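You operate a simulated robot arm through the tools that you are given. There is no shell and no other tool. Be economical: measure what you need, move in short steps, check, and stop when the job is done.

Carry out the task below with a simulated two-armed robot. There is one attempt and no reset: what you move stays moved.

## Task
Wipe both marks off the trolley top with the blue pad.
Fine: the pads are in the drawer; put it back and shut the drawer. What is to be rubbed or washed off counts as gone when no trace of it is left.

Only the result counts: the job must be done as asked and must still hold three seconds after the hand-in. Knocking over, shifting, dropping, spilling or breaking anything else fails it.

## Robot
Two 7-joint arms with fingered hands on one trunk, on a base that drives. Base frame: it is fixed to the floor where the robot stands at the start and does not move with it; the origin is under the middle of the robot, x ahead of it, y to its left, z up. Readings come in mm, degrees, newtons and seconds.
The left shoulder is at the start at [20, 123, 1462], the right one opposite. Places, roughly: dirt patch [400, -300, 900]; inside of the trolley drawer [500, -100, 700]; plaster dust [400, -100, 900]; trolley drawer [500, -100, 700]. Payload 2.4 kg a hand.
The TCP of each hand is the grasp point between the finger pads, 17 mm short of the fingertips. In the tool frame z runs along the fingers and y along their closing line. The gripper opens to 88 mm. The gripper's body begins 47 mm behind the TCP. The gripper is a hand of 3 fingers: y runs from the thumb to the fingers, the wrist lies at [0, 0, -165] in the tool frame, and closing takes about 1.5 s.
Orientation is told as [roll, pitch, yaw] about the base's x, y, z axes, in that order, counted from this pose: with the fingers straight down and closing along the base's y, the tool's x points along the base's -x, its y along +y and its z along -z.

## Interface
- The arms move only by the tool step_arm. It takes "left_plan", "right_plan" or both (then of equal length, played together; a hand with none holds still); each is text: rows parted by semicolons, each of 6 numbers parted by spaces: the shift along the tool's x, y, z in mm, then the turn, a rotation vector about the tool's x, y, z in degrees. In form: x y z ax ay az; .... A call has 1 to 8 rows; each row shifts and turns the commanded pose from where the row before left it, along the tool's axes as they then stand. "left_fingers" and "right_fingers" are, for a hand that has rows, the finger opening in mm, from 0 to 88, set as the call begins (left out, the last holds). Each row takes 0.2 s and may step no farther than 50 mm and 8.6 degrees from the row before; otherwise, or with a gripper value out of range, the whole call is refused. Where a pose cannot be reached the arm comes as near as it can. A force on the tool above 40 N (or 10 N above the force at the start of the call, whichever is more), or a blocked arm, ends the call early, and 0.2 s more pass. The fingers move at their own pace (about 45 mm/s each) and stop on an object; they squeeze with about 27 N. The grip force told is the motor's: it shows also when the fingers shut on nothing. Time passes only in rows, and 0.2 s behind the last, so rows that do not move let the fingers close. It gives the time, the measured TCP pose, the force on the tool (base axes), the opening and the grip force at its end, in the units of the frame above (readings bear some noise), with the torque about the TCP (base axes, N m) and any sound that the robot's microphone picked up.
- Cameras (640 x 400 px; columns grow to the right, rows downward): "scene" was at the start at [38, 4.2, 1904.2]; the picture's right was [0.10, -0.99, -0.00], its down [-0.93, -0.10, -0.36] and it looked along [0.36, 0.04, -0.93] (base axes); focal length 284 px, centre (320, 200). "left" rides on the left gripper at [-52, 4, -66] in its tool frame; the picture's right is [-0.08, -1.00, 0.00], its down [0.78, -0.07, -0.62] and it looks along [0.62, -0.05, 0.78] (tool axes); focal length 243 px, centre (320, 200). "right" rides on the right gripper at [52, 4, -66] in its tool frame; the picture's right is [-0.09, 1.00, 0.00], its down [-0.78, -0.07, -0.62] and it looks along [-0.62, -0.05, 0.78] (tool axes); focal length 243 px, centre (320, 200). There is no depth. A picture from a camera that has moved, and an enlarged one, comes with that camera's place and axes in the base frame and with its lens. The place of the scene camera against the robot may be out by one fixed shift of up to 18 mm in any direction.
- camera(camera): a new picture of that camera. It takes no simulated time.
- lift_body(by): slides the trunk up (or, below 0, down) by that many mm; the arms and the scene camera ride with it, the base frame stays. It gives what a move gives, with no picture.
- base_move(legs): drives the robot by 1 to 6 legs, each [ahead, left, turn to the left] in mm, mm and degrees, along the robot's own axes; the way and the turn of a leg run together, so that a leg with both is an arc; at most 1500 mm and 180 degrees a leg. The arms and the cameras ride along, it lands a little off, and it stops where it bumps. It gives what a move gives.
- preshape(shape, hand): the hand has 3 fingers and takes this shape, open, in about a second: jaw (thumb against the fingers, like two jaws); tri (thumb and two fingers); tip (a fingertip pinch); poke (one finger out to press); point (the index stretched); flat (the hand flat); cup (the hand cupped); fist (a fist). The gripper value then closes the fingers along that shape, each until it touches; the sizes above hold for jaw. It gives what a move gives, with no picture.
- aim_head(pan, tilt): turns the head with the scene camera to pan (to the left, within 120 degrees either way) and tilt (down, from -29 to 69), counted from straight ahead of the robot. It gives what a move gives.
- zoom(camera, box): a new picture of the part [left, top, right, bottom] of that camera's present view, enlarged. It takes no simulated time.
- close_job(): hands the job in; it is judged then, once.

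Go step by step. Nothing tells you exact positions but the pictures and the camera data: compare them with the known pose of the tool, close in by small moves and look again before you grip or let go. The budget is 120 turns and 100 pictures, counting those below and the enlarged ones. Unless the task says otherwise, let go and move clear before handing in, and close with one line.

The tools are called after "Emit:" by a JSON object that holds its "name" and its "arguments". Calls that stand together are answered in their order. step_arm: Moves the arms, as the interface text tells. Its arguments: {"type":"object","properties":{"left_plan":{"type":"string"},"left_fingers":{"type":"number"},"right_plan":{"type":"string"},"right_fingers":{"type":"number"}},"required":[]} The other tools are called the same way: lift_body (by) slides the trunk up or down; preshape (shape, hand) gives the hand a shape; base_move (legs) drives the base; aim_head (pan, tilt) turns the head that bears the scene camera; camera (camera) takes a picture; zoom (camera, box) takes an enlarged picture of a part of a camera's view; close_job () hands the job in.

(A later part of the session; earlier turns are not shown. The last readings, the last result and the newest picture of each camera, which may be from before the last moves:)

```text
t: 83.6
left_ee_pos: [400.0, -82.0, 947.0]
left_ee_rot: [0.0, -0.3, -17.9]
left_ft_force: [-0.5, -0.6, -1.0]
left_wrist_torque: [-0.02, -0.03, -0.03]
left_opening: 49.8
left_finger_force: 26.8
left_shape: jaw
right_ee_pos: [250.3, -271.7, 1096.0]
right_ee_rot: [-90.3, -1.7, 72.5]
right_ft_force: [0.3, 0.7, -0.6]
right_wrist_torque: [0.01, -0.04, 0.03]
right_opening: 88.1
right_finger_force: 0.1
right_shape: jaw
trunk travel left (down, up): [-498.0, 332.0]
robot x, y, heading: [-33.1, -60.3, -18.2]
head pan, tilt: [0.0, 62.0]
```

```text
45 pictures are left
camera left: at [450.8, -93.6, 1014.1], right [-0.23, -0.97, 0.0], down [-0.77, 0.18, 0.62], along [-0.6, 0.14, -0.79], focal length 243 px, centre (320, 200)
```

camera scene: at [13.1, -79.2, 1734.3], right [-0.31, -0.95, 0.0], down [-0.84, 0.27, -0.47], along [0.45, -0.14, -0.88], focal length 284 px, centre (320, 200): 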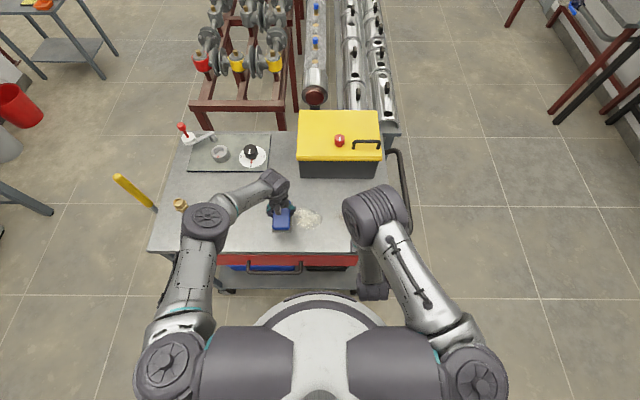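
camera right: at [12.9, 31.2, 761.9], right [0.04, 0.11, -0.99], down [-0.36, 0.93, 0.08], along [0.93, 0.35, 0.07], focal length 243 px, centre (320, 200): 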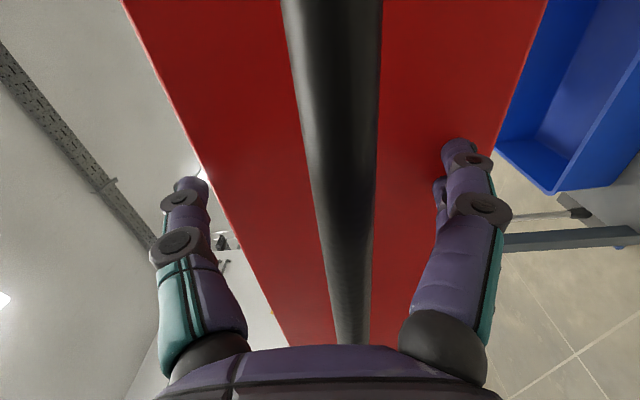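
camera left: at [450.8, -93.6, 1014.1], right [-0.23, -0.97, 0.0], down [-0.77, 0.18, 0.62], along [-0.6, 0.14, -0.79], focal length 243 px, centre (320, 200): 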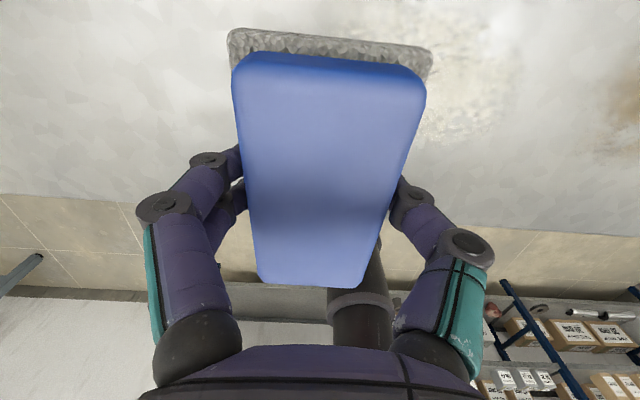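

The pad is just left of the dust, and the dust spans roughly F 395–485 along the table's depth. I'll move 22 mm forward, lower near the surface, then feel for contact.

Emit:
{"name": "base_move", "arguments": {"legs": [[24, 0, 0]]}}

Emit:
{"name": "lift_body", "arguments": {"by": -45}}

Emit:
{"name": "step_arm", "arguments": {"left_plan": "0 0 4 0 0 0; 0 0 4 0 0 0"}}

Emit:
{"name": "camera", "arguments": {"camera": "left"}}

Emit:
{"name": "zoom", "arguments": {"camera": "scene", "box": [220, 150, 380, 260]}}

```text
t: 84.4
left_ee_pos: [423.1, -89.8, 945.0]
left_ee_rot: [0.0, -0.2, -17.8]
left_ft_force: [0.5, 0.2, -1.0]
left_wrist_torque: [0.01, 0.0, 0.05]
left_opening: 49.7
left_finger_force: 26.7
left_shape: jaw
right_ee_pos: [274.7, -279.1, 1096.7]
right_ee_rot: [-90.1, -1.6, 72.7]
right_ft_force: [-0.2, 0.8, -0.7]
right_wrist_torque: [-0.02, 0.01, 0.01]
right_opening: 88.0
right_finger_force: 0.1
right_shape: jaw
trunk travel left (down, up): [-498.0, 332.0]
robot x, y, heading: [-6.7, -73.2, -18.0]
head pan, tilt: [0.0, 62.0]
```

```text
t: 85.3
left_ee_pos: [421.6, -88.6, 902.1]
left_ee_rot: [0.0, -0.3, -17.9]
left_ft_force: [-0.2, 0.4, -0.5]
left_wrist_torque: [0.01, 0.01, 0.01]
left_opening: 49.6
left_finger_force: 27.2
left_shape: jaw
right_ee_pos: [272.8, -279.6, 1052.8]
right_ee_rot: [-90.2, -1.5, 72.6]
right_ft_force: [-0.1, -0.3, -0.8]
right_wrist_torque: [-0.01, 0.01, -0.01]
right_opening: 87.9
right_finger_force: 0.2
right_shape: jaw
trunk travel left (down, up): [-453.0, 377.0]
robot x, y, heading: [-12.5, -70.5, -18.1]
head pan, tilt: [0.0, 62.0]
```

```text
t: 85.9
left_ee_pos: [423.5, -89.1, 892.7]
left_ee_rot: [-0.1, -0.3, -17.9]
left_ft_force: [0.7, -0.5, -0.8]
left_wrist_torque: [0.04, 0.03, -0.02]
left_opening: 49.7
left_finger_force: 26.6
left_shape: jaw
right_ee_pos: [272.5, -279.4, 1052.2]
right_ee_rot: [-90.3, -1.7, 72.6]
right_ft_force: [-0.6, -0.2, -0.5]
right_wrist_torque: [0.02, -0.02, 0.02]
right_opening: 88.1
right_finger_force: 0.0
right_shape: jaw
trunk travel left (down, up): [-453.0, 377.0]
robot x, y, heading: [-10.9, -75.1, -17.9]
head pan, tilt: [0.0, 62.0]
```

```text
44 pictures are left
camera left: at [473.9, -101.0, 961.1], right [-0.23, -0.97, 0.0], down [-0.77, 0.18, 0.62], along [-0.6, 0.14, -0.79], focal length 243 px, centre (320, 200)
```

left: 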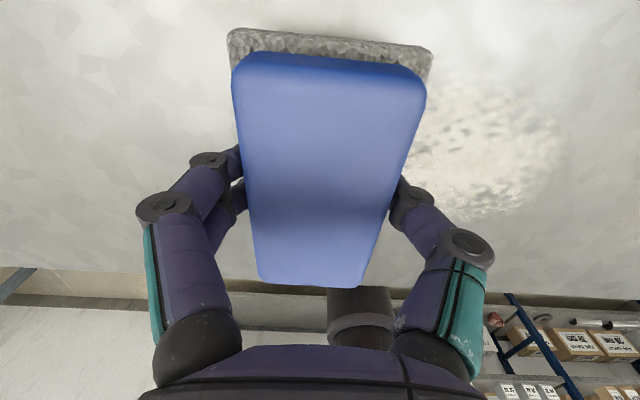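

```text
3.64 times, centred on (300, 205) of scene
camera zoom: at [35.9, -86.7, 1689.3], right [-0.31, -0.95, 0.0], down [-0.84, 0.27, -0.47], along [0.45, -0.14, -0.88], focal length 1033 px, centre (393, 182)
```

zoom: 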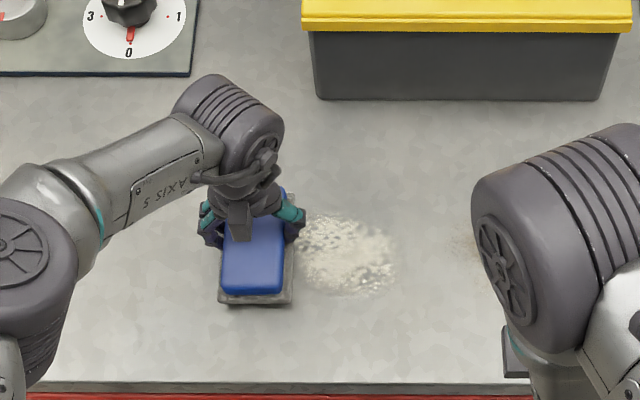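

The pad spans the dust's depth well. Lowering in small steps to feel the table.

Emit:
{"name": "step_arm", "arguments": {"left_plan": "0 0 3 0 0 0; 0 0 3 0 0 0; 0 0 2 0 0 0"}}

```text
t: 86.7
left_ee_pos: [421.9, -89.2, 886.6]
left_ee_rot: [-0.1, -0.4, -17.8]
left_ft_force: [-0.5, -0.4, -1.7]
left_wrist_torque: [0.04, -0.01, -0.01]
left_opening: 49.8
left_finger_force: 26.8
left_shape: jaw
right_ee_pos: [273.7, -279.1, 1051.7]
right_ee_rot: [-90.2, -1.6, 72.6]
right_ft_force: [-0.4, -0.8, 0.4]
right_wrist_torque: [-0.01, -0.02, -0.01]
right_opening: 87.8
right_finger_force: 0.0
right_shape: jaw
trunk travel left (down, up): [-453.0, 377.0]
robot x, y, heading: [-4.0, -70.7, -17.8]
head pan, tilt: [0.0, 62.0]
```

Emit:
{"name": "step_arm", "arguments": {"left_plan": "0 0 3 0 0 0; 0 0 3 0 0 0; 0 0 3 0 0 0"}}

```text
t: 87.5
left_ee_pos: [422.5, -89.6, 879.3]
left_ee_rot: [0.0, -0.5, -18.0]
left_ft_force: [0.1, 0.8, 25.5]
left_wrist_torque: [0.72, -0.19, 0.02]
left_opening: 49.6
left_finger_force: 27.0
left_shape: jaw
right_ee_pos: [272.5, -278.1, 1052.5]
right_ee_rot: [-90.3, -1.5, 72.6]
right_ft_force: [0.0, 0.3, -0.3]
right_wrist_torque: [-0.03, 0.0, -0.01]
right_opening: 87.8
right_finger_force: 0.0
right_shape: jaw
trunk travel left (down, up): [-453.0, 377.0]
robot x, y, heading: [-11.5, -70.7, -17.9]
head pan, tilt: [0.0, 62.0]
```

Contact at z 879. I'll ease the pressure slightly and wipe sideways over the dust with the arm.

Emit:
{"name": "step_arm", "arguments": {"left_plan": "0 0 -0.7 0 0 0; 0 -10 0 0 0 0; 0 -15 0 0 0 0; 0 -15 0 0 0 0; 0 -15 0 0 0 0; 0 -15 0 0 0 0; 0 -15 0 0 0 0; 0 -15 0 0 0 0"}}

Emit:
{"name": "camera", "arguments": {"camera": "left"}}

Emit:
{"name": "zoom", "arguments": {"camera": "scene", "box": [220, 150, 380, 260]}}

```text
t: 89.3
left_ee_pos: [383.5, -180.6, 879.0]
left_ee_rot: [-0.1, -0.2, -17.9]
left_ft_force: [0.0, 0.3, -0.7]
left_wrist_torque: [0.0, 0.03, 0.04]
left_opening: 51.9
left_finger_force: 27.0
left_shape: jaw
left hand out of reach, approached as far as the arm can: row 7, 8
right_ee_pos: [273.2, -280.6, 1052.3]
right_ee_rot: [-90.2, -1.5, 72.6]
right_ft_force: [0.3, 0.1, 1.3]
right_wrist_torque: [0.02, -0.01, -0.01]
right_opening: 88.0
right_finger_force: 0.1
right_shape: jaw
trunk travel left (down, up): [-453.0, 377.0]
robot x, y, heading: [-10.3, -71.7, -18.1]
head pan, tilt: [0.0, 62.0]
```

```text
42 pictures are left
camera left: at [434.3, -191.3, 947.0], right [-0.23, -0.97, 0.0], down [-0.76, 0.18, 0.62], along [-0.6, 0.14, -0.79], focal length 243 px, centre (320, 200)
```

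left: 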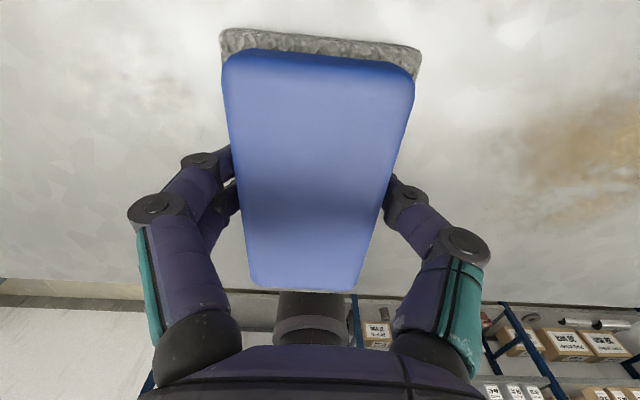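

```text
3.64 times, centred on (300, 205) of scene
camera zoom: at [35.3, -87.4, 1689.2], right [-0.31, -0.95, 0.0], down [-0.84, 0.27, -0.47], along [0.45, -0.14, -0.88], focal length 1033 px, centre (393, 182)
```

zoom: 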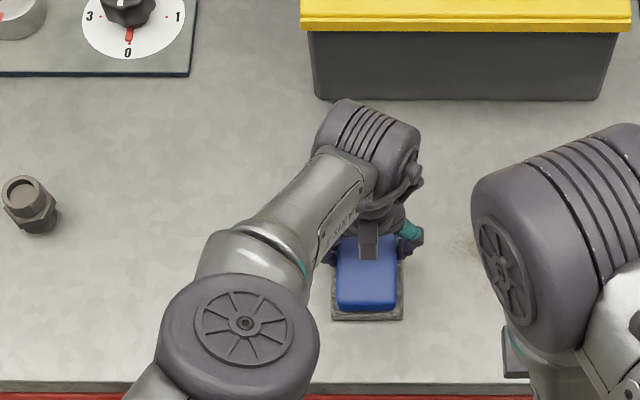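

The dust under the stroke is gone; the arm hit its reach again at the end. I'll lift, return the hand in front of its shoulder, and use base moves for the sideways sweep instead.

Emit:
{"name": "step_arm", "arguments": {"left_plan": "0 10 -8 0 0 0; 0 15 -5 0 0 0; 0 20 0 0 0 0; 0 20 0 0 0 0; 0 20 0 0 0 0; 0 10 0 0 0 0"}}

Emit:
{"name": "base_move", "arguments": {"legs": [[0, -100, 0]]}}

Emit:
{"name": "camera", "arguments": {"camera": "left"}}

Emit:
{"name": "camera", "arguments": {"camera": "scene"}}

```text
t: 90.7
left_ee_pos: [435.7, -102.6, 880.1]
left_ee_rot: [0.0, -0.1, -17.9]
left_ft_force: [0.7, -0.5, -0.1]
left_wrist_torque: [-0.01, 0.01, 0.01]
left_opening: 52.1
left_finger_force: 26.9
left_shape: jaw
left hand out of reach, approached as far as the arm can: row 1, 2, 3, 4, 5
right_ee_pos: [272.3, -278.3, 1051.1]
right_ee_rot: [-90.1, -1.5, 72.6]
right_ft_force: [0.2, -0.1, -0.2]
right_wrist_torque: [0.01, 0.02, 0.02]
right_opening: 88.0
right_finger_force: 0.0
right_shape: jaw
trunk travel left (down, up): [-453.0, 377.0]
robot x, y, heading: [-5.3, -72.6, -17.9]
head pan, tilt: [0.0, 62.0]
```

```text
t: 91.8
left_ee_pos: [403.4, -199.3, 880.5]
left_ee_rot: [0.1, -0.2, -18.0]
left_ft_force: [0.1, 0.5, -1.4]
left_wrist_torque: [0.01, 0.02, 0.0]
left_opening: 51.5
left_finger_force: 27.2
left_shape: jaw
right_ee_pos: [242.2, -376.1, 1053.2]
right_ee_rot: [-90.2, -1.7, 72.5]
right_ft_force: [0.2, -0.1, -0.8]
right_wrist_torque: [-0.01, 0.03, 0.01]
right_opening: 88.1
right_finger_force: 0.0
right_shape: jaw
trunk travel left (down, up): [-453.0, 377.0]
robot x, y, heading: [-42.2, -165.5, -17.8]
head pan, tilt: [0.0, 62.0]
```

```text
40 pictures are left
camera left: at [455.3, -211.3, 948.7], right [-0.23, -0.97, 0.0], down [-0.77, 0.18, 0.62], along [-0.6, 0.14, -0.79], focal length 243 px, centre (320, 200)
```

left: 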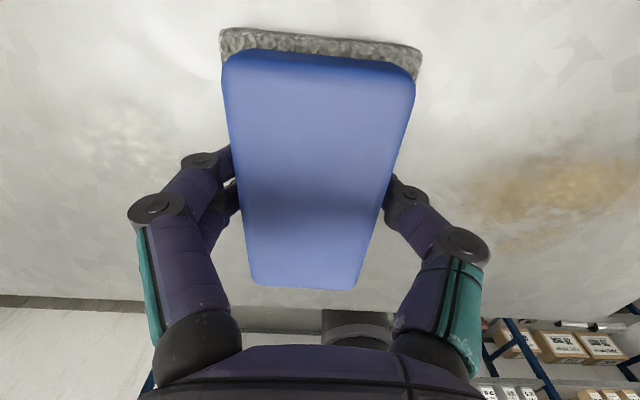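

```text
39 pictures are left
camera scene: at [4.2, -184.0, 1689.3], right [-0.31, -0.95, 0.0], down [-0.84, 0.27, -0.47], along [0.45, -0.14, -0.88], focal length 284 px, centre (320, 200)
```

scene: 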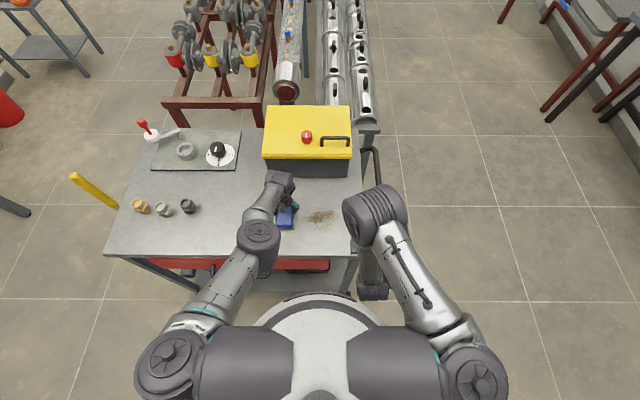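

With the arm straight I'll use the trunk for pressure and the base for sweeping. Lowering to contact now.

Emit:
{"name": "lift_body", "arguments": {"by": -3}}

```text
t: 92.3
left_ee_pos: [403.5, -197.6, 879.6]
left_ee_rot: [-0.1, -0.3, -18.0]
left_ft_force: [0.8, 0.4, 12.5]
left_wrist_torque: [0.45, -0.11, 0.0]
left_opening: 51.6
left_finger_force: 26.6
left_shape: jaw
right_ee_pos: [241.0, -375.1, 1049.7]
right_ee_rot: [-90.4, -1.6, 72.6]
right_ft_force: [0.0, 1.0, 0.0]
right_wrist_torque: [-0.01, 0.02, 0.0]
right_opening: 87.9
right_finger_force: 0.0
right_shape: jaw
trunk travel left (down, up): [-450.0, 380.0]
robot x, y, heading: [-39.9, -166.5, -18.2]
head pan, tilt: [0.0, 62.0]
```

Contact force is 12 N, but the torque shows the pad resting on its left edge. I'll roll the hand a few degrees to level it.

Emit:
{"name": "step_arm", "arguments": {"left_plan": "0 0 0 -1.5 0 0; 0 0 0 -1.5 0 0"}}

```text
t: 93.0
left_ee_pos: [404.0, -198.8, 878.5]
left_ee_rot: [3.0, -0.2, -18.0]
left_ft_force: [2.8, -1.2, 20.1]
left_wrist_torque: [-0.56, 0.16, 0.07]
left_opening: 44.8
left_finger_force: 27.2
left_shape: jaw
right_ee_pos: [240.9, -374.2, 1048.7]
right_ee_rot: [-90.3, -1.7, 72.7]
right_ft_force: [0.5, 0.7, 0.2]
right_wrist_torque: [-0.02, -0.03, -0.01]
right_opening: 87.8
right_finger_force: 0.0
right_shape: jaw
trunk travel left (down, up): [-450.0, 380.0]
robot x, y, heading: [-41.0, -166.5, -17.9]
head pan, tilt: [0.0, 62.0]
```

Slightly too far; back off half.

Emit:
{"name": "step_arm", "arguments": {"left_plan": "0 0 0 0.8 0 0; 0 0 0 0.6 0 0"}}

Emit:
{"name": "camera", "arguments": {"camera": "left"}}

```text
t: 93.5
left_ee_pos: [404.3, -199.3, 878.1]
left_ee_rot: [1.6, -0.2, -18.1]
left_ft_force: [4.2, 0.8, 17.2]
left_wrist_torque: [-0.25, -0.01, 0.07]
left_opening: 44.7
left_finger_force: 27.1
left_shape: jaw
right_ee_pos: [242.6, -374.3, 1049.3]
right_ee_rot: [-90.3, -1.6, 72.6]
right_ft_force: [0.7, 0.2, -0.7]
right_wrist_torque: [-0.03, -0.01, -0.01]
right_opening: 88.2
right_finger_force: 0.1
right_shape: jaw
trunk travel left (down, up): [-450.0, 380.0]
robot x, y, heading: [-38.4, -167.7, -17.9]
head pan, tilt: [0.0, 62.0]
```

```text
38 pictures are left
camera left: at [454.8, -211.8, 946.2], right [-0.23, -0.97, -0.03], down [-0.77, 0.16, 0.62], along [-0.6, 0.16, -0.79], focal length 243 px, centre (320, 200)
```

left: 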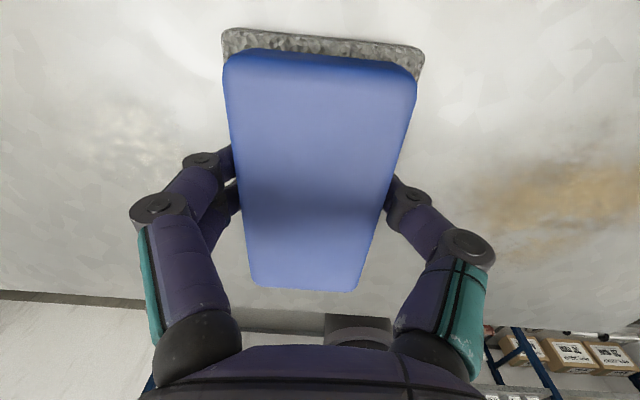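

Pressure is now centred with 17 N. Sweeping right across the brown patch and back with the base.

Emit:
{"name": "base_move", "arguments": {"legs": [[0, -185, 0], [0, 185, 0]]}}

Emit:
{"name": "camera", "arguments": {"camera": "left"}}

Emit:
{"name": "zoom", "arguments": {"camera": "scene", "box": [200, 150, 380, 270]}}

```text
t: 96.2
left_ee_pos: [404.3, -198.5, 877.2]
left_ee_rot: [1.5, -0.3, -18.0]
left_ft_force: [0.3, 1.1, 9.1]
left_wrist_torque: [0.11, -0.04, 0.04]
left_opening: 50.9
left_finger_force: 27.2
left_shape: jaw
right_ee_pos: [241.1, -375.6, 1049.7]
right_ee_rot: [-90.4, -1.6, 72.7]
right_ft_force: [-0.3, 0.7, 0.6]
right_wrist_torque: [0.02, -0.04, 0.01]
right_opening: 87.9
right_finger_force: 0.1
right_shape: jaw
trunk travel left (down, up): [-450.0, 380.0]
robot x, y, heading: [-41.0, -167.8, -18.1]
head pan, tilt: [0.0, 62.0]
```

```text
37 pictures are left
camera left: at [454.5, -212.1, 946.2], right [-0.23, -0.97, -0.03], down [-0.77, 0.16, 0.62], along [-0.6, 0.16, -0.79], focal length 243 px, centre (320, 200)
```

left: 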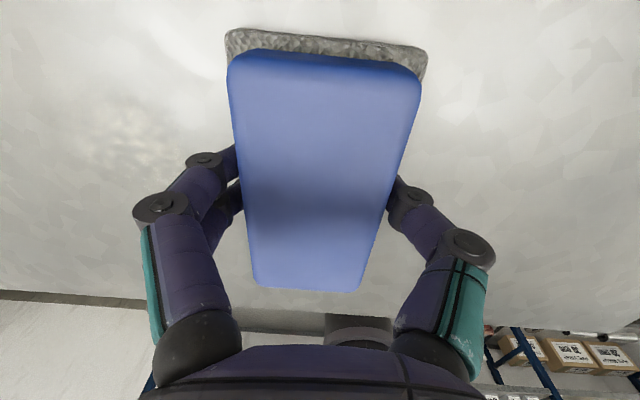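

```text
3.33 times, centred on (290, 210) of scene
camera zoom: at [3.6, -182.2, 1686.4], right [-0.31, -0.95, 0.0], down [-0.84, 0.27, -0.47], along [0.45, -0.15, -0.88], focal length 947 px, centre (420, 167)
```

zoom: 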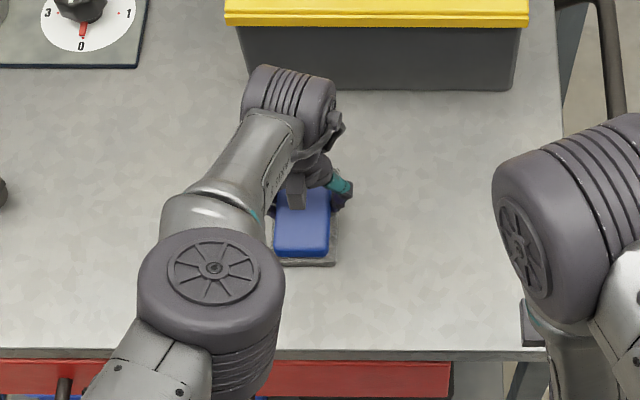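

The brown patch looks gone. Now the dust remnant on the left: press a little more and sweep left and back twice.

Emit:
{"name": "lift_body", "arguments": {"by": -1}}

Emit:
{"name": "base_move", "arguments": {"legs": [[0, 140, 0], [0, -140, 0], [0, 140, 0], [0, -140, 0]]}}

Emit:
{"name": "camera", "arguments": {"camera": "left"}}

```text
t: 96.7
left_ee_pos: [404.4, -199.1, 878.4]
left_ee_rot: [1.8, -0.3, -17.9]
left_ft_force: [-0.4, 2.4, 15.1]
left_wrist_torque: [0.12, -0.03, 0.03]
left_opening: 51.4
left_finger_force: 27.0
left_shape: jaw
right_ee_pos: [241.4, -375.5, 1049.2]
right_ee_rot: [-90.3, -1.6, 72.6]
right_ft_force: [-0.5, 0.1, -0.3]
right_wrist_torque: [-0.02, -0.03, -0.03]
right_opening: 88.1
right_finger_force: 0.0
right_shape: jaw
trunk travel left (down, up): [-449.0, 381.0]
robot x, y, heading: [-42.4, -168.0, -18.1]
head pan, tilt: [0.0, 62.0]
```

```text
t: 100.8
left_ee_pos: [401.8, -201.2, 876.9]
left_ee_rot: [1.7, -0.1, -17.8]
left_ft_force: [-0.6, 1.7, 13.6]
left_wrist_torque: [-0.21, 0.07, -0.05]
left_opening: 51.8
left_finger_force: 27.0
left_shape: jaw
right_ee_pos: [241.3, -377.3, 1047.9]
right_ee_rot: [-90.3, -1.5, 72.8]
right_ft_force: [-0.4, -0.7, 0.9]
right_wrist_torque: [-0.02, 0.04, -0.03]
right_opening: 87.8
right_finger_force: 0.0
right_shape: jaw
trunk travel left (down, up): [-449.0, 381.0]
robot x, y, heading: [-39.5, -170.5, -18.0]
head pan, tilt: [0.0, 62.0]
```

```text
35 pictures are left
camera left: at [453.7, -213.8, 945.5], right [-0.22, -0.97, -0.03], down [-0.77, 0.16, 0.62], along [-0.6, 0.16, -0.79], focal length 243 px, centre (320, 200)
```

left: 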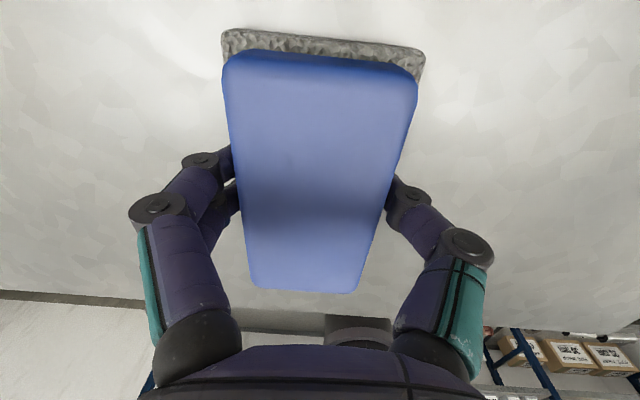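

It looks clean from the hand camera. I'll lift off and inspect the top from the head camera.

Emit:
{"name": "lift_body", "arguments": {"by": 90}}

Emit:
{"name": "base_move", "arguments": {"legs": [[-260, 0, 0]]}}

Emit:
{"name": "aim_head", "arguments": {"pan": 0, "tilt": 50}}

Emit:
{"name": "camera", "arguments": {"camera": "scene"}}

Emit:
{"name": "zoom", "arguments": {"camera": "scene", "box": [190, 150, 390, 275]}}

```text
t: 102.1
left_ee_pos: [404.5, -200.7, 966.5]
left_ee_rot: [1.7, -0.2, -17.8]
left_ft_force: [-0.2, -0.9, -1.1]
left_wrist_torque: [0.02, 0.01, 0.02]
left_opening: 51.0
left_finger_force: 27.0
left_shape: jaw
right_ee_pos: [242.8, -376.6, 1138.3]
right_ee_rot: [-90.3, -1.6, 72.8]
right_ft_force: [-0.5, 0.4, -0.9]
right_wrist_torque: [0.0, -0.03, 0.0]
right_opening: 88.0
right_finger_force: 0.0
right_shape: jaw
trunk travel left (down, up): [-539.0, 291.0]
robot x, y, heading: [-44.7, -165.8, -18.0]
head pan, tilt: [0.0, 62.0]
```

```text
t: 103.9
left_ee_pos: [153.8, -118.8, 967.8]
left_ee_rot: [1.6, -0.2, -17.9]
left_ft_force: [0.3, -0.5, -1.0]
left_wrist_torque: [-0.02, -0.02, 0.03]
left_opening: 50.9
left_finger_force: 26.8
left_shape: jaw
right_ee_pos: [-8.2, -297.0, 1138.5]
right_ee_rot: [-90.2, -1.6, 72.8]
right_ft_force: [1.0, 0.2, 0.6]
right_wrist_torque: [0.01, 0.01, -0.01]
right_opening: 87.9
right_finger_force: 0.0
right_shape: jaw
trunk travel left (down, up): [-539.0, 291.0]
robot x, y, heading: [-288.1, -94.2, -17.8]
head pan, tilt: [0.0, 62.0]
```

```text
t: 104.7
left_ee_pos: [154.3, -118.7, 967.6]
left_ee_rot: [1.5, -0.2, -17.8]
left_ft_force: [-0.8, -0.1, -1.1]
left_wrist_torque: [0.0, -0.01, 0.01]
left_opening: 51.1
left_finger_force: 27.5
left_shape: jaw
right_ee_pos: [-6.9, -296.6, 1137.2]
right_ee_rot: [-90.3, -1.7, 72.8]
right_ft_force: [-0.2, -0.2, 0.5]
right_wrist_torque: [0.02, 0.0, -0.02]
right_opening: 87.9
right_finger_force: 0.1
right_shape: jaw
trunk travel left (down, up): [-539.0, 291.0]
robot x, y, heading: [-288.8, -87.1, -17.8]
head pan, tilt: [0.0, 50.0]
```

```text
34 pictures are left
camera scene: at [-232.8, -108.4, 1790.1], right [-0.31, -0.95, 0.0], down [-0.73, 0.23, -0.64], along [0.61, -0.2, -0.77], focal length 284 px, centre (320, 200)
```

scene: 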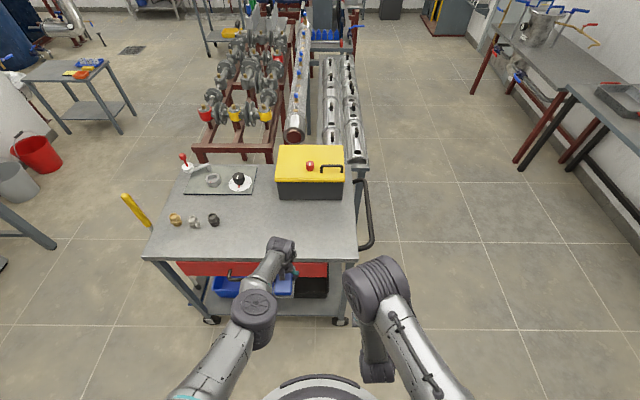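

```text
3.20 times, centred on (290, 212) of scene
camera zoom: at [-232.8, -108.4, 1790.1], right [-0.31, -0.95, 0.0], down [-0.73, 0.23, -0.64], along [0.61, -0.2, -0.77], focal length 909 px, centre (416, 160)
```

zoom: 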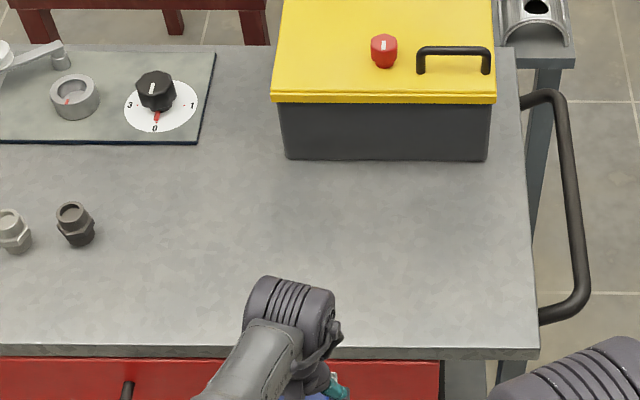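

Emit:
{"name": "zoom", "arguments": {"camera": "scene", "box": [245, 195, 345, 258]}}

```text
6.35 times, centred on (295, 226) of scene
camera zoom: at [-232.8, -108.4, 1790.1], right [-0.31, -0.95, 0.0], down [-0.73, 0.23, -0.64], along [0.61, -0.2, -0.77], focal length 1804 px, centre (479, 32)
```

zoom: 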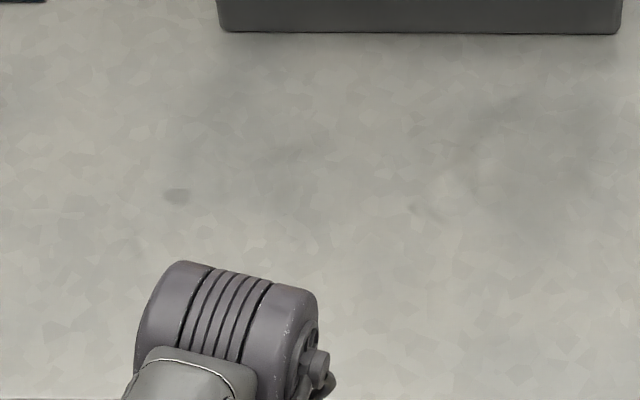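

Mostly clean, though two very faint spots could be traces or just metal texture. I'll make another double pass over the whole strip, slightly farther in.

Emit:
{"name": "base_move", "arguments": {"legs": [[270, 0, 0]]}}

Emit:
{"name": "lift_body", "arguments": {"by": -90}}

```text
t: 106.6
left_ee_pos: [410.9, -200.8, 967.4]
left_ee_rot: [1.5, -0.1, -17.7]
left_ft_force: [0.5, -1.1, -0.8]
left_wrist_torque: [0.0, 0.03, 0.03]
left_opening: 51.0
left_finger_force: 26.4
left_shape: jaw
right_ee_pos: [250.2, -378.0, 1138.0]
right_ee_rot: [-90.2, -1.6, 72.9]
right_ft_force: [0.3, -1.0, -0.3]
right_wrist_torque: [0.0, -0.01, 0.0]
right_opening: 88.2
right_finger_force: 0.1
right_shape: jaw
trunk travel left (down, up): [-539.0, 291.0]
robot x, y, heading: [-39.1, -171.1, -18.1]
head pan, tilt: [0.0, 50.0]
```

```text
t: 107.8
left_ee_pos: [410.6, -201.8, 878.2]
left_ee_rot: [1.6, -0.4, -17.8]
left_ft_force: [-0.1, -0.1, 14.7]
left_wrist_torque: [-0.32, 0.12, -0.01]
left_opening: 44.8
left_finger_force: 26.7
left_shape: jaw
right_ee_pos: [248.3, -379.3, 1047.5]
right_ee_rot: [-90.3, -1.7, 73.0]
right_ft_force: [-0.3, -0.8, -0.2]
right_wrist_torque: [0.01, 0.03, 0.02]
right_opening: 87.8
right_finger_force: 0.0
right_shape: jaw
trunk travel left (down, up): [-449.0, 381.0]
robot x, y, heading: [-32.2, -175.2, -17.7]
head pan, tilt: [0.0, 50.0]
```

Emit:
{"name": "base_move", "arguments": {"legs": [[0, -180, 0], [0, 320, 0], [-18, -320, 0], [0, 320, 0], [15, -320, 0], [0, 180, 0]]}}

Emit:
{"name": "camera", "arguments": {"camera": "left"}}

```text
t: 117.4
left_ee_pos: [407.7, -199.4, 879.0]
left_ee_rot: [1.6, -0.3, -17.7]
left_ft_force: [-1.1, -2.6, 17.2]
left_wrist_torque: [0.16, -0.04, -0.04]
left_opening: 48.3
left_finger_force: 27.3
left_shape: jaw
right_ee_pos: [246.5, -377.2, 1049.3]
right_ee_rot: [-90.2, -1.5, 72.9]
right_ft_force: [0.0, -0.2, 0.5]
right_wrist_torque: [-0.02, 0.0, -0.02]
right_opening: 88.0
right_finger_force: 0.2
right_shape: jaw
trunk travel left (down, up): [-449.0, 381.0]
robot x, y, heading: [-37.7, -169.2, -17.9]
head pan, tilt: [0.0, 50.0]
```

```text
31 pictures are left
camera left: at [458.3, -212.3, 945.8], right [-0.22, -0.97, -0.03], down [-0.77, 0.16, 0.62], along [-0.6, 0.16, -0.79], focal length 243 px, centre (320, 200)
```

left: 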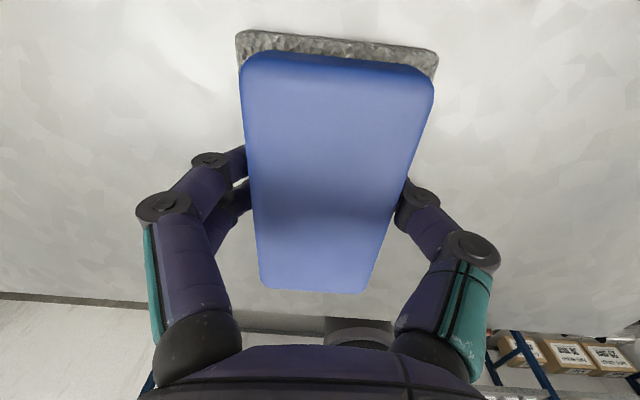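

The top is clean. Next I'll back off, move left in front of the handle, drop the left hand low as before and lower the right hand to handle height.

Emit:
{"name": "lift_body", "arguments": {"by": 90}}

Emit:
{"name": "base_move", "arguments": {"legs": [[-330, 0, 0], [0, 378, 0]]}}

Emit:
{"name": "step_arm", "arguments": {"left_plan": "30 0 30 0 0 0; 30 0 30 0 0 0; 30 0 30 0 0 0; 30 0 30 0 0 0; 30 0 30 0 0 0; 30 10 30 0 0 0; 30 10 30 0 0 0", "right_plan": "0 30 0 0 0 0; 0 30 0 0 0 0; 0 30 0 0 0 0; 0 30 0 0 0 0; 0 30 0 0 0 0; 0 30 0 0 0 0; 0 20 0 0 0 0"}}

Emit:
{"name": "zoom", "arguments": {"camera": "scene", "box": [180, 120, 480, 320]}}

```text
t: 118.6
left_ee_pos: [408.3, -200.0, 966.7]
left_ee_rot: [1.6, -0.2, -17.7]
left_ft_force: [-0.3, -0.1, -0.4]
left_wrist_torque: [-0.04, -0.03, 0.0]
left_opening: 49.1
left_finger_force: 27.4
left_shape: jaw
right_ee_pos: [244.9, -377.5, 1139.1]
right_ee_rot: [-90.1, -1.5, 72.9]
right_ft_force: [0.5, 0.9, -0.1]
right_wrist_torque: [-0.04, 0.01, 0.01]
right_opening: 87.8
right_finger_force: 0.0
right_shape: jaw
trunk travel left (down, up): [-539.0, 291.0]
robot x, y, heading: [-40.7, -171.3, -17.6]
head pan, tilt: [0.0, 50.0]
```

```text
t: 122.8
left_ee_pos: [208.4, 263.5, 966.7]
left_ee_rot: [1.6, -0.2, -17.6]
left_ft_force: [0.0, 0.4, -0.7]
left_wrist_torque: [0.01, -0.01, -0.01]
left_opening: 49.2
left_finger_force: 26.6
left_shape: jaw
right_ee_pos: [46.6, 86.9, 1138.1]
right_ee_rot: [-90.2, -1.4, 72.9]
right_ft_force: [1.1, -0.5, 0.5]
right_wrist_torque: [-0.03, -0.02, -0.01]
right_opening: 88.0
right_finger_force: 0.1
right_shape: jaw
trunk travel left (down, up): [-539.0, 291.0]
robot x, y, heading: [-234.8, 291.1, -17.9]
head pan, tilt: [0.0, 50.0]
```

```text
t: 124.4
left_ee_pos: [34.0, 342.2, 759.4]
left_ee_rot: [1.6, -0.3, -17.7]
left_ft_force: [0.0, 0.1, 0.2]
left_wrist_torque: [-0.03, -0.01, -0.02]
left_opening: 49.4
left_finger_force: 26.8
left_shape: jaw
left hand out of reach, approached as far as the arm can: row 1, 2, 3, 6, 7
right_ee_pos: [47.9, 91.0, 937.6]
right_ee_rot: [-90.2, -1.7, 73.0]
right_ft_force: [-0.7, -0.7, -0.5]
right_wrist_torque: [0.0, 0.0, -0.01]
right_opening: 88.2
right_finger_force: 0.1
right_shape: jaw
trunk travel left (down, up): [-539.0, 291.0]
robot x, y, heading: [-237.1, 292.9, -17.6]
head pan, tilt: [0.0, 50.0]
```

```text
2.00 times, centred on (330, 220) of scene
camera zoom: at [-179.8, 273.5, 1790.2], right [-0.3, -0.95, 0.0], down [-0.73, 0.23, -0.64], along [0.61, -0.2, -0.77], focal length 568 px, centre (300, 160)
```

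zoom: 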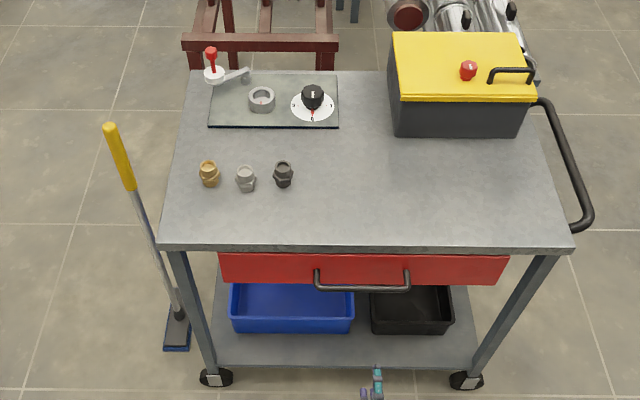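

The tabletop is completely clean. Now lower the trunk to handle height and approach the handle with the right hand.

Emit:
{"name": "lift_body", "arguments": {"by": -172}}

Emit:
{"name": "camera", "arguments": {"camera": "right"}}

Emit:
{"name": "camera", "arguments": {"camera": "scene"}}

```text
t: 126.3
left_ee_pos: [33.9, 341.5, 588.0]
left_ee_rot: [1.7, -0.1, -17.7]
left_ft_force: [-0.3, 0.6, -0.1]
left_wrist_torque: [0.0, 0.05, -0.01]
left_opening: 49.1
left_finger_force: 26.7
left_shape: jaw
right_ee_pos: [48.8, 91.5, 765.0]
right_ee_rot: [-90.2, -1.6, 73.0]
right_ft_force: [-0.3, 0.1, 0.7]
right_wrist_torque: [0.0, 0.0, -0.01]
right_opening: 88.1
right_finger_force: 0.1
right_shape: jaw
trunk travel left (down, up): [-367.0, 463.0]
robot x, y, heading: [-234.8, 287.7, -17.7]
head pan, tilt: [0.0, 50.0]
```

```text
29 pictures are left
camera right: at [-29.4, 60.5, 760.0], right [0.04, 0.11, -0.99], down [-0.37, 0.93, 0.09], along [0.93, 0.36, 0.07], focal length 243 px, centre (320, 200)
```

right: 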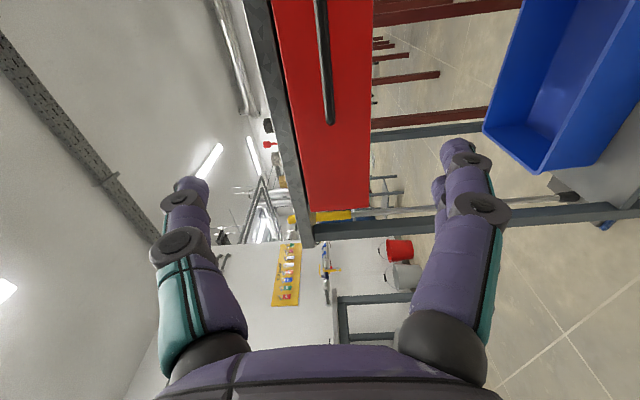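

```text
28 pictures are left
camera scene: at [-179.5, 273.1, 1618.3], right [-0.3, -0.95, 0.0], down [-0.73, 0.23, -0.64], along [0.61, -0.2, -0.77], focal length 284 px, centre (320, 200)
```

scene: 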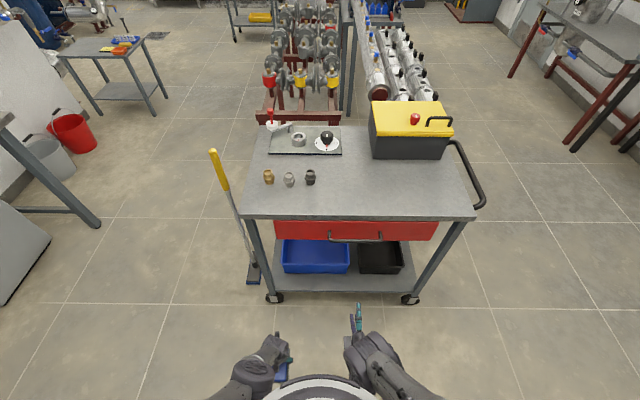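

Lined up with the handle. Driving forward to bring the bar between the fingers.

Emit:
{"name": "base_move", "arguments": {"legs": [[240, 0, 0]]}}

Emit:
{"name": "camera", "arguments": {"camera": "right"}}

```text
t: 128.1
left_ee_pos: [264.7, 266.7, 588.3]
left_ee_rot: [1.6, -0.2, -17.7]
left_ft_force: [0.5, -0.3, -1.5]
left_wrist_torque: [0.0, -0.01, 0.01]
left_opening: 49.2
left_finger_force: 27.0
left_shape: jaw
right_ee_pos: [278.0, 16.4, 764.5]
right_ee_rot: [-90.1, -1.5, 72.9]
right_ft_force: [0.3, -0.6, 0.1]
right_wrist_torque: [0.03, 0.05, 0.01]
right_opening: 88.1
right_finger_force: 0.0
right_shape: jaw
trunk travel left (down, up): [-367.0, 463.0]
robot x, y, heading: [-4.9, 216.4, -17.9]
head pan, tilt: [0.0, 50.0]
```

```text
27 pictures are left
camera right: at [199.2, -13.3, 759.7], right [0.04, 0.11, -0.99], down [-0.36, 0.93, 0.09], along [0.93, 0.36, 0.07], focal length 243 px, centre (320, 200)
```

right: 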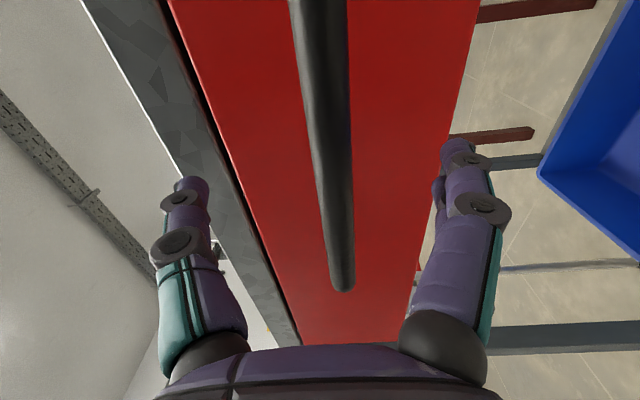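

Emit:
{"name": "base_move", "arguments": {"legs": [[18, 0, 0]]}}

Emit:
{"name": "step_arm", "arguments": {"right_plan": "0 0 0 0 0 0; 0 0 0 0 0 0; 0 0 0 0 0 0; 0 0 0 0 0 0; 0 0 0 0 0 0; 0 0 0 0 0 0; 0 0 0 0 0 0; 0 0 0 0 0 0", "right_fingers": 0}}

Emit:
{"name": "camera", "arguments": {"camera": "right"}}

```text
t: 128.9
left_ee_pos: [281.7, 262.5, 587.9]
left_ee_rot: [1.6, -0.2, -17.9]
left_ft_force: [0.1, 0.5, -0.7]
left_wrist_torque: [-0.01, 0.0, 0.04]
left_opening: 49.2
left_finger_force: 27.0
left_shape: jaw
right_ee_pos: [294.6, 10.4, 764.6]
right_ee_rot: [-90.2, -1.6, 72.7]
right_ft_force: [0.4, 0.1, -0.1]
right_wrist_torque: [-0.01, 0.02, -0.01]
right_opening: 88.1
right_finger_force: 0.1
right_shape: jaw
trunk travel left (down, up): [-367.0, 463.0]
robot x, y, heading: [10.7, 211.9, -17.9]
head pan, tilt: [0.0, 50.0]
```

```text
t: 130.7
left_ee_pos: [281.1, 260.6, 587.3]
left_ee_rot: [1.6, -0.2, -17.7]
left_ft_force: [0.2, 0.1, -0.7]
left_wrist_torque: [-0.02, 0.02, 0.01]
left_opening: 49.3
left_finger_force: 27.3
left_shape: jaw
right_ee_pos: [294.8, 10.5, 765.8]
right_ee_rot: [-90.1, -1.7, 72.8]
right_ft_force: [5.6, -0.6, -7.9]
right_wrist_torque: [-0.07, -0.08, -0.02]
right_opening: 0.1
right_finger_force: 27.1
right_shape: jaw
trunk travel left (down, up): [-367.0, 463.0]
robot x, y, heading: [7.7, 216.2, -17.8]
head pan, tilt: [0.0, 50.0]
```

```text
26 pictures are left
camera right: at [216.7, -19.0, 759.5], right [0.04, 0.11, -0.99], down [-0.36, 0.93, 0.09], along [0.93, 0.36, 0.07], focal length 243 px, centre (320, 200)
```

right: 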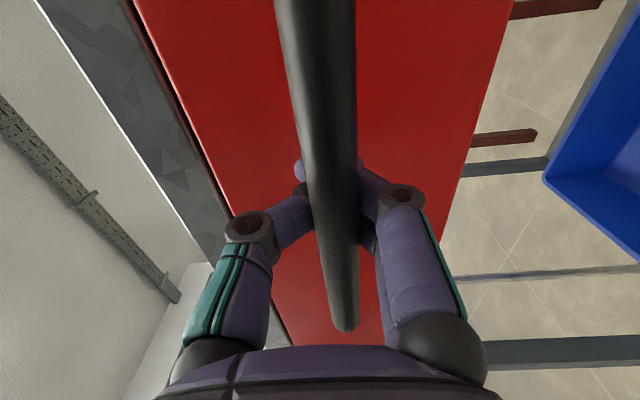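

Hooked behind the bar. Pulling the drawer open by driving back 210 mm.

Emit:
{"name": "base_move", "arguments": {"legs": [[-212, 0, 0]]}}

Emit:
{"name": "camera", "arguments": {"camera": "scene"}}

```text
t: 132.3
left_ee_pos: [80.1, 325.7, 587.2]
left_ee_rot: [1.5, -0.3, -17.8]
left_ft_force: [0.2, 0.0, -1.0]
left_wrist_torque: [-0.02, 0.03, 0.04]
left_opening: 49.1
left_finger_force: 27.5
left_shape: jaw
right_ee_pos: [92.6, 75.9, 765.2]
right_ee_rot: [-90.3, -1.4, 72.6]
right_ft_force: [1.2, 3.3, -7.3]
right_wrist_torque: [-0.01, -0.14, -0.06]
right_opening: 0.0
right_finger_force: 26.6
right_shape: jaw
trunk travel left (down, up): [-367.0, 463.0]
robot x, y, heading: [-191.5, 275.5, -17.9]
head pan, tilt: [0.0, 50.0]
```

```text
25 pictures are left
camera scene: at [-135.0, 259.6, 1618.2], right [-0.31, -0.95, 0.0], down [-0.73, 0.24, -0.64], along [0.61, -0.2, -0.77], focal length 284 px, centre (320, 200)
```

scene: 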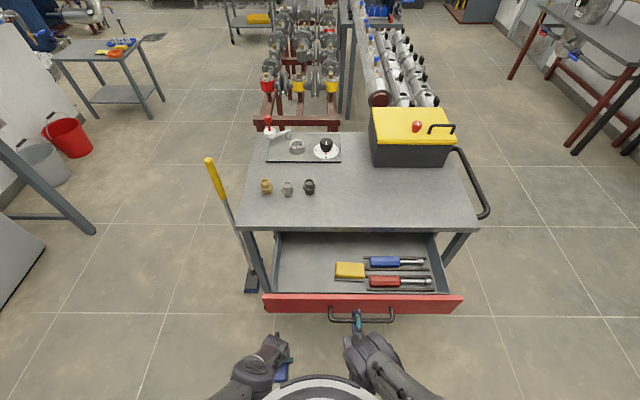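

The drawer is open again. I'll release the handle, back off, raise, and turn the left hand back to the pad's original orientation.

Emit:
{"name": "step_arm", "arguments": {"right_plan": "0 0 0 0 0 0; 0 0 0 0 0 0; 0 0 0 0 0 0; 0 0 0 0 0 0; 0 0 0 0 0 0; 0 0 0 0 0 0; 0 0 0 0 0 0; 0 0 0 0 0 0", "right_fingers": 88}}

Emit:
{"name": "base_move", "arguments": {"legs": [[-150, 0, 0]]}}

Emit:
{"name": "lift_body", "arguments": {"by": 150}}

Emit:
{"name": "step_arm", "arguments": {"right_plan": "0 -30 0 0 0 0; 0 -30 0 0 0 0; 0 -30 0 0 0 0; 0 -30 0 0 0 0; 0 -30 0 0 0 0; 0 -30 0 0 0 0; 0 -20 0 0 0 0; 0 0 0 0 0 0", "left_plan": "0 0 0 0 0 -8.2; 0 0 0 0 0 -8.2; 0 0 0 0 0 -8.2; 0 0 0 0 0 -8.2; 0 0 0 0 0 -8.2; 0 0 0 0 0 -8.2; 0 0 0 0 0 -8.2; 0 0 0 0 0 -8.2"}}

Emit:
{"name": "step_arm", "arguments": {"left_plan": "0 0 0 0 0 -8.2; 0 0 0 0 0 -8.2; 0 0 0 0 0 -7.5; 0 0 0 0 0 0"}}

```text
t: 134.1
left_ee_pos: [80.1, 325.7, 588.6]
left_ee_rot: [1.5, -0.1, -17.9]
left_ft_force: [0.5, 0.1, -0.7]
left_wrist_torque: [-0.02, 0.0, 0.0]
left_opening: 49.1
left_finger_force: 27.4
left_shape: jaw
right_ee_pos: [92.2, 74.9, 765.4]
right_ee_rot: [-90.3, -1.6, 72.5]
right_ft_force: [1.2, 0.3, 0.1]
right_wrist_torque: [-0.04, 0.03, 0.03]
right_opening: 88.2
right_finger_force: 0.1
right_shape: jaw
trunk travel left (down, up): [-367.0, 463.0]
robot x, y, heading: [-193.7, 279.3, -18.1]
head pan, tilt: [0.0, 50.0]
```

```text
t: 135.5
left_ee_pos: [-65.0, 372.8, 588.5]
left_ee_rot: [1.6, -0.3, -17.8]
left_ft_force: [1.1, 0.4, -1.7]
left_wrist_torque: [-0.02, -0.02, -0.01]
left_opening: 49.1
left_finger_force: 26.7
left_shape: jaw
right_ee_pos: [-52.2, 121.9, 765.9]
right_ee_rot: [-90.3, -1.6, 72.7]
right_ft_force: [-0.4, -0.6, 0.9]
right_wrist_torque: [0.01, -0.01, 0.01]
right_opening: 87.9
right_finger_force: 0.1
right_shape: jaw
trunk travel left (down, up): [-367.0, 463.0]
robot x, y, heading: [-337.7, 322.1, -17.9]
head pan, tilt: [0.0, 50.0]
```

```text
t: 137.3
left_ee_pos: [-64.2, 374.2, 737.7]
left_ee_rot: [1.6, -0.3, -17.7]
left_ft_force: [-0.4, 1.2, -0.8]
left_wrist_torque: [0.0, 0.01, 0.01]
left_opening: 49.4
left_finger_force: 26.8
left_shape: jaw
right_ee_pos: [-49.7, 122.2, 916.0]
right_ee_rot: [-90.2, -1.7, 72.7]
right_ft_force: [0.9, -0.3, 0.9]
right_wrist_torque: [0.02, -0.01, 0.02]
right_opening: 87.9
right_finger_force: 0.0
right_shape: jaw
trunk travel left (down, up): [-517.0, 313.0]
robot x, y, heading: [-335.6, 321.1, -18.1]
head pan, tilt: [0.0, 50.0]
```

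```text
t: 139.1
left_ee_pos: [-64.8, 372.5, 737.5]
left_ee_rot: [0.6, -1.5, 47.9]
left_ft_force: [0.8, -0.1, -0.4]
left_wrist_torque: [0.02, 0.0, 0.01]
left_opening: 49.4
left_finger_force: 26.9
left_shape: jaw
right_ee_pos: [-52.8, 116.6, 1116.0]
right_ee_rot: [-90.1, -1.6, 72.7]
right_ft_force: [0.0, -0.2, 0.6]
right_wrist_torque: [-0.01, 0.01, 0.0]
right_opening: 88.0
right_finger_force: 0.2
right_shape: jaw
trunk travel left (down, up): [-517.0, 313.0]
robot x, y, heading: [-334.5, 323.7, -18.0]
head pan, tilt: [0.0, 50.0]
```

```text
t: 140.1
left_ee_pos: [-64.2, 372.0, 736.7]
left_ee_rot: [-0.2, -1.6, 71.8]
left_ft_force: [0.0, -0.3, -0.5]
left_wrist_torque: [-0.03, 0.0, 0.0]
left_opening: 49.3
left_finger_force: 27.2
left_shape: jaw
right_ee_pos: [-52.7, 116.7, 1117.7]
right_ee_rot: [-90.1, -1.6, 72.8]
right_ft_force: [0.1, -0.1, 0.0]
right_wrist_torque: [-0.03, 0.01, -0.01]
right_opening: 88.2
right_finger_force: 0.0
right_shape: jaw
trunk travel left (down, up): [-517.0, 313.0]
robot x, y, heading: [-334.5, 321.2, -17.9]
head pan, tilt: [0.0, 50.0]
```

Emit:
{"name": "step_arm", "arguments": {"left_plan": "4 -34 -30 0 0 0; 4 -34 -30 0 0 0; 4 -34 -30 0 0 0; 4 -32 -30 0 0 0; 2 -14 -30 0 0 0; 2 -10 -30 0 0 0; 0 -5 -25 0 0 0"}}

Emit:
{"name": "camera", "arguments": {"camera": "left"}}

Emit:
{"name": "camera", "arguments": {"camera": "scene"}}

```text
t: 141.7
left_ee_pos: [95.1, 288.0, 929.0]
left_ee_rot: [-0.1, -1.5, 71.7]
left_ft_force: [0.4, -0.1, -0.5]
left_wrist_torque: [-0.04, 0.01, -0.02]
left_opening: 49.1
left_finger_force: 27.7
left_shape: jaw
left hand out of reach, approached as far as the arm can: row 1, 4, 5, 6, 7
right_ee_pos: [-53.9, 117.4, 1115.6]
right_ee_rot: [-90.2, -1.6, 72.8]
right_ft_force: [-0.1, -0.1, -0.5]
right_wrist_torque: [0.0, -0.02, 0.01]
right_opening: 87.8
right_finger_force: 0.0
right_shape: jaw
trunk travel left (down, up): [-517.0, 313.0]
robot x, y, heading: [-338.6, 325.9, -17.7]
head pan, tilt: [0.0, 50.0]
```

```text
24 pictures are left
camera left: at [107.6, 337.9, 998.4], right [0.97, -0.23, 0.0], down [-0.19, -0.78, 0.6], along [-0.14, -0.58, -0.8], focal length 243 px, centre (320, 200)
```

left: 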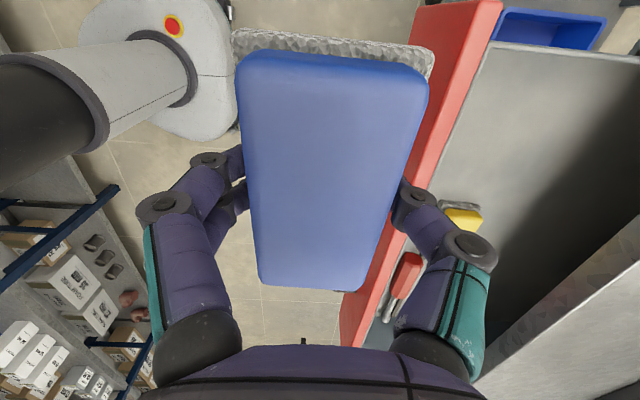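

```text
23 pictures are left
camera scene: at [-278.9, 305.4, 1768.2], right [-0.31, -0.95, 0.0], down [-0.73, 0.24, -0.64], along [0.61, -0.2, -0.77], focal length 284 px, centre (320, 200)
```

scene: 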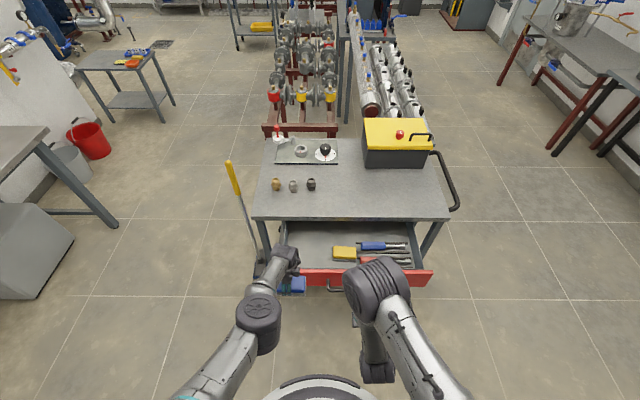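

Now I'll carry the pad over its original spot in the drawer.

Emit:
{"name": "base_move", "arguments": {"legs": [[0, -55, 0], [217, 0, 0]]}}

Emit:
{"name": "lift_body", "arguments": {"by": -100}}

Emit:
{"name": "camera", "arguments": {"camera": "left"}}

Emit:
{"name": "zoom", "arguments": {"camera": "scene", "box": [210, 220, 430, 360]}}

```text
t: 143.9
left_ee_pos: [285.6, 169.6, 928.9]
left_ee_rot: [0.0, -1.6, 71.7]
left_ft_force: [0.9, 0.5, -1.3]
left_wrist_torque: [0.0, 0.0, -0.01]
left_opening: 49.0
left_finger_force: 27.0
left_shape: jaw
right_ee_pos: [137.4, -2.0, 1115.0]
right_ee_rot: [-90.0, -1.6, 72.7]
right_ft_force: [0.4, -0.4, -0.2]
right_wrist_torque: [0.01, -0.03, 0.02]
right_opening: 88.6
right_finger_force: 0.1
right_shape: jaw
trunk travel left (down, up): [-517.0, 313.0]
robot x, y, heading: [-144.9, 205.4, -17.9]
head pan, tilt: [0.0, 50.0]
```

```text
t: 145.2
left_ee_pos: [285.4, 169.7, 829.3]
left_ee_rot: [0.0, -1.7, 71.7]
left_ft_force: [-0.4, 0.3, 0.0]
left_wrist_torque: [-0.01, 0.0, 0.03]
left_opening: 49.2
left_finger_force: 27.0
left_shape: jaw
right_ee_pos: [135.2, -1.0, 1015.9]
right_ee_rot: [-90.2, -1.6, 72.7]
right_ft_force: [1.3, 0.1, 0.6]
right_wrist_torque: [-0.01, -0.01, 0.0]
right_opening: 87.9
right_finger_force: 0.0
right_shape: jaw
trunk travel left (down, up): [-417.0, 413.0]
robot x, y, heading: [-147.6, 209.0, -17.9]
head pan, tilt: [0.0, 50.0]
```

```text
22 pictures are left
camera left: at [296.6, 220.1, 898.2], right [0.97, -0.23, 0.0], down [-0.19, -0.78, 0.6], along [-0.14, -0.58, -0.8], focal length 243 px, centre (320, 200)
```

left: 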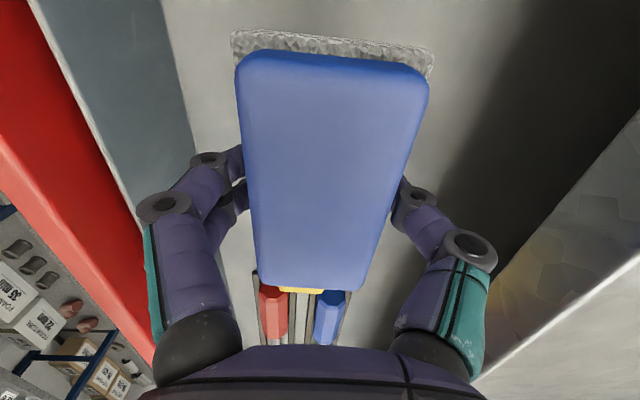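

```text
2.86 times, centred on (320, 290) of scene
camera zoom: at [-89.8, 187.3, 1668.2], right [-0.31, -0.95, 0.0], down [-0.73, 0.23, -0.64], along [0.61, -0.2, -0.77], focal length 812 px, centre (320, -57)
```

zoom: 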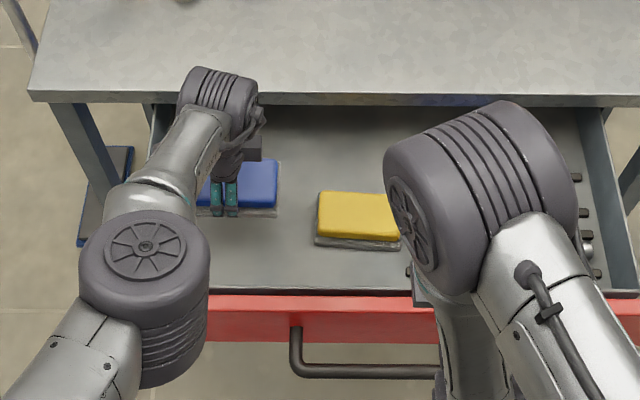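

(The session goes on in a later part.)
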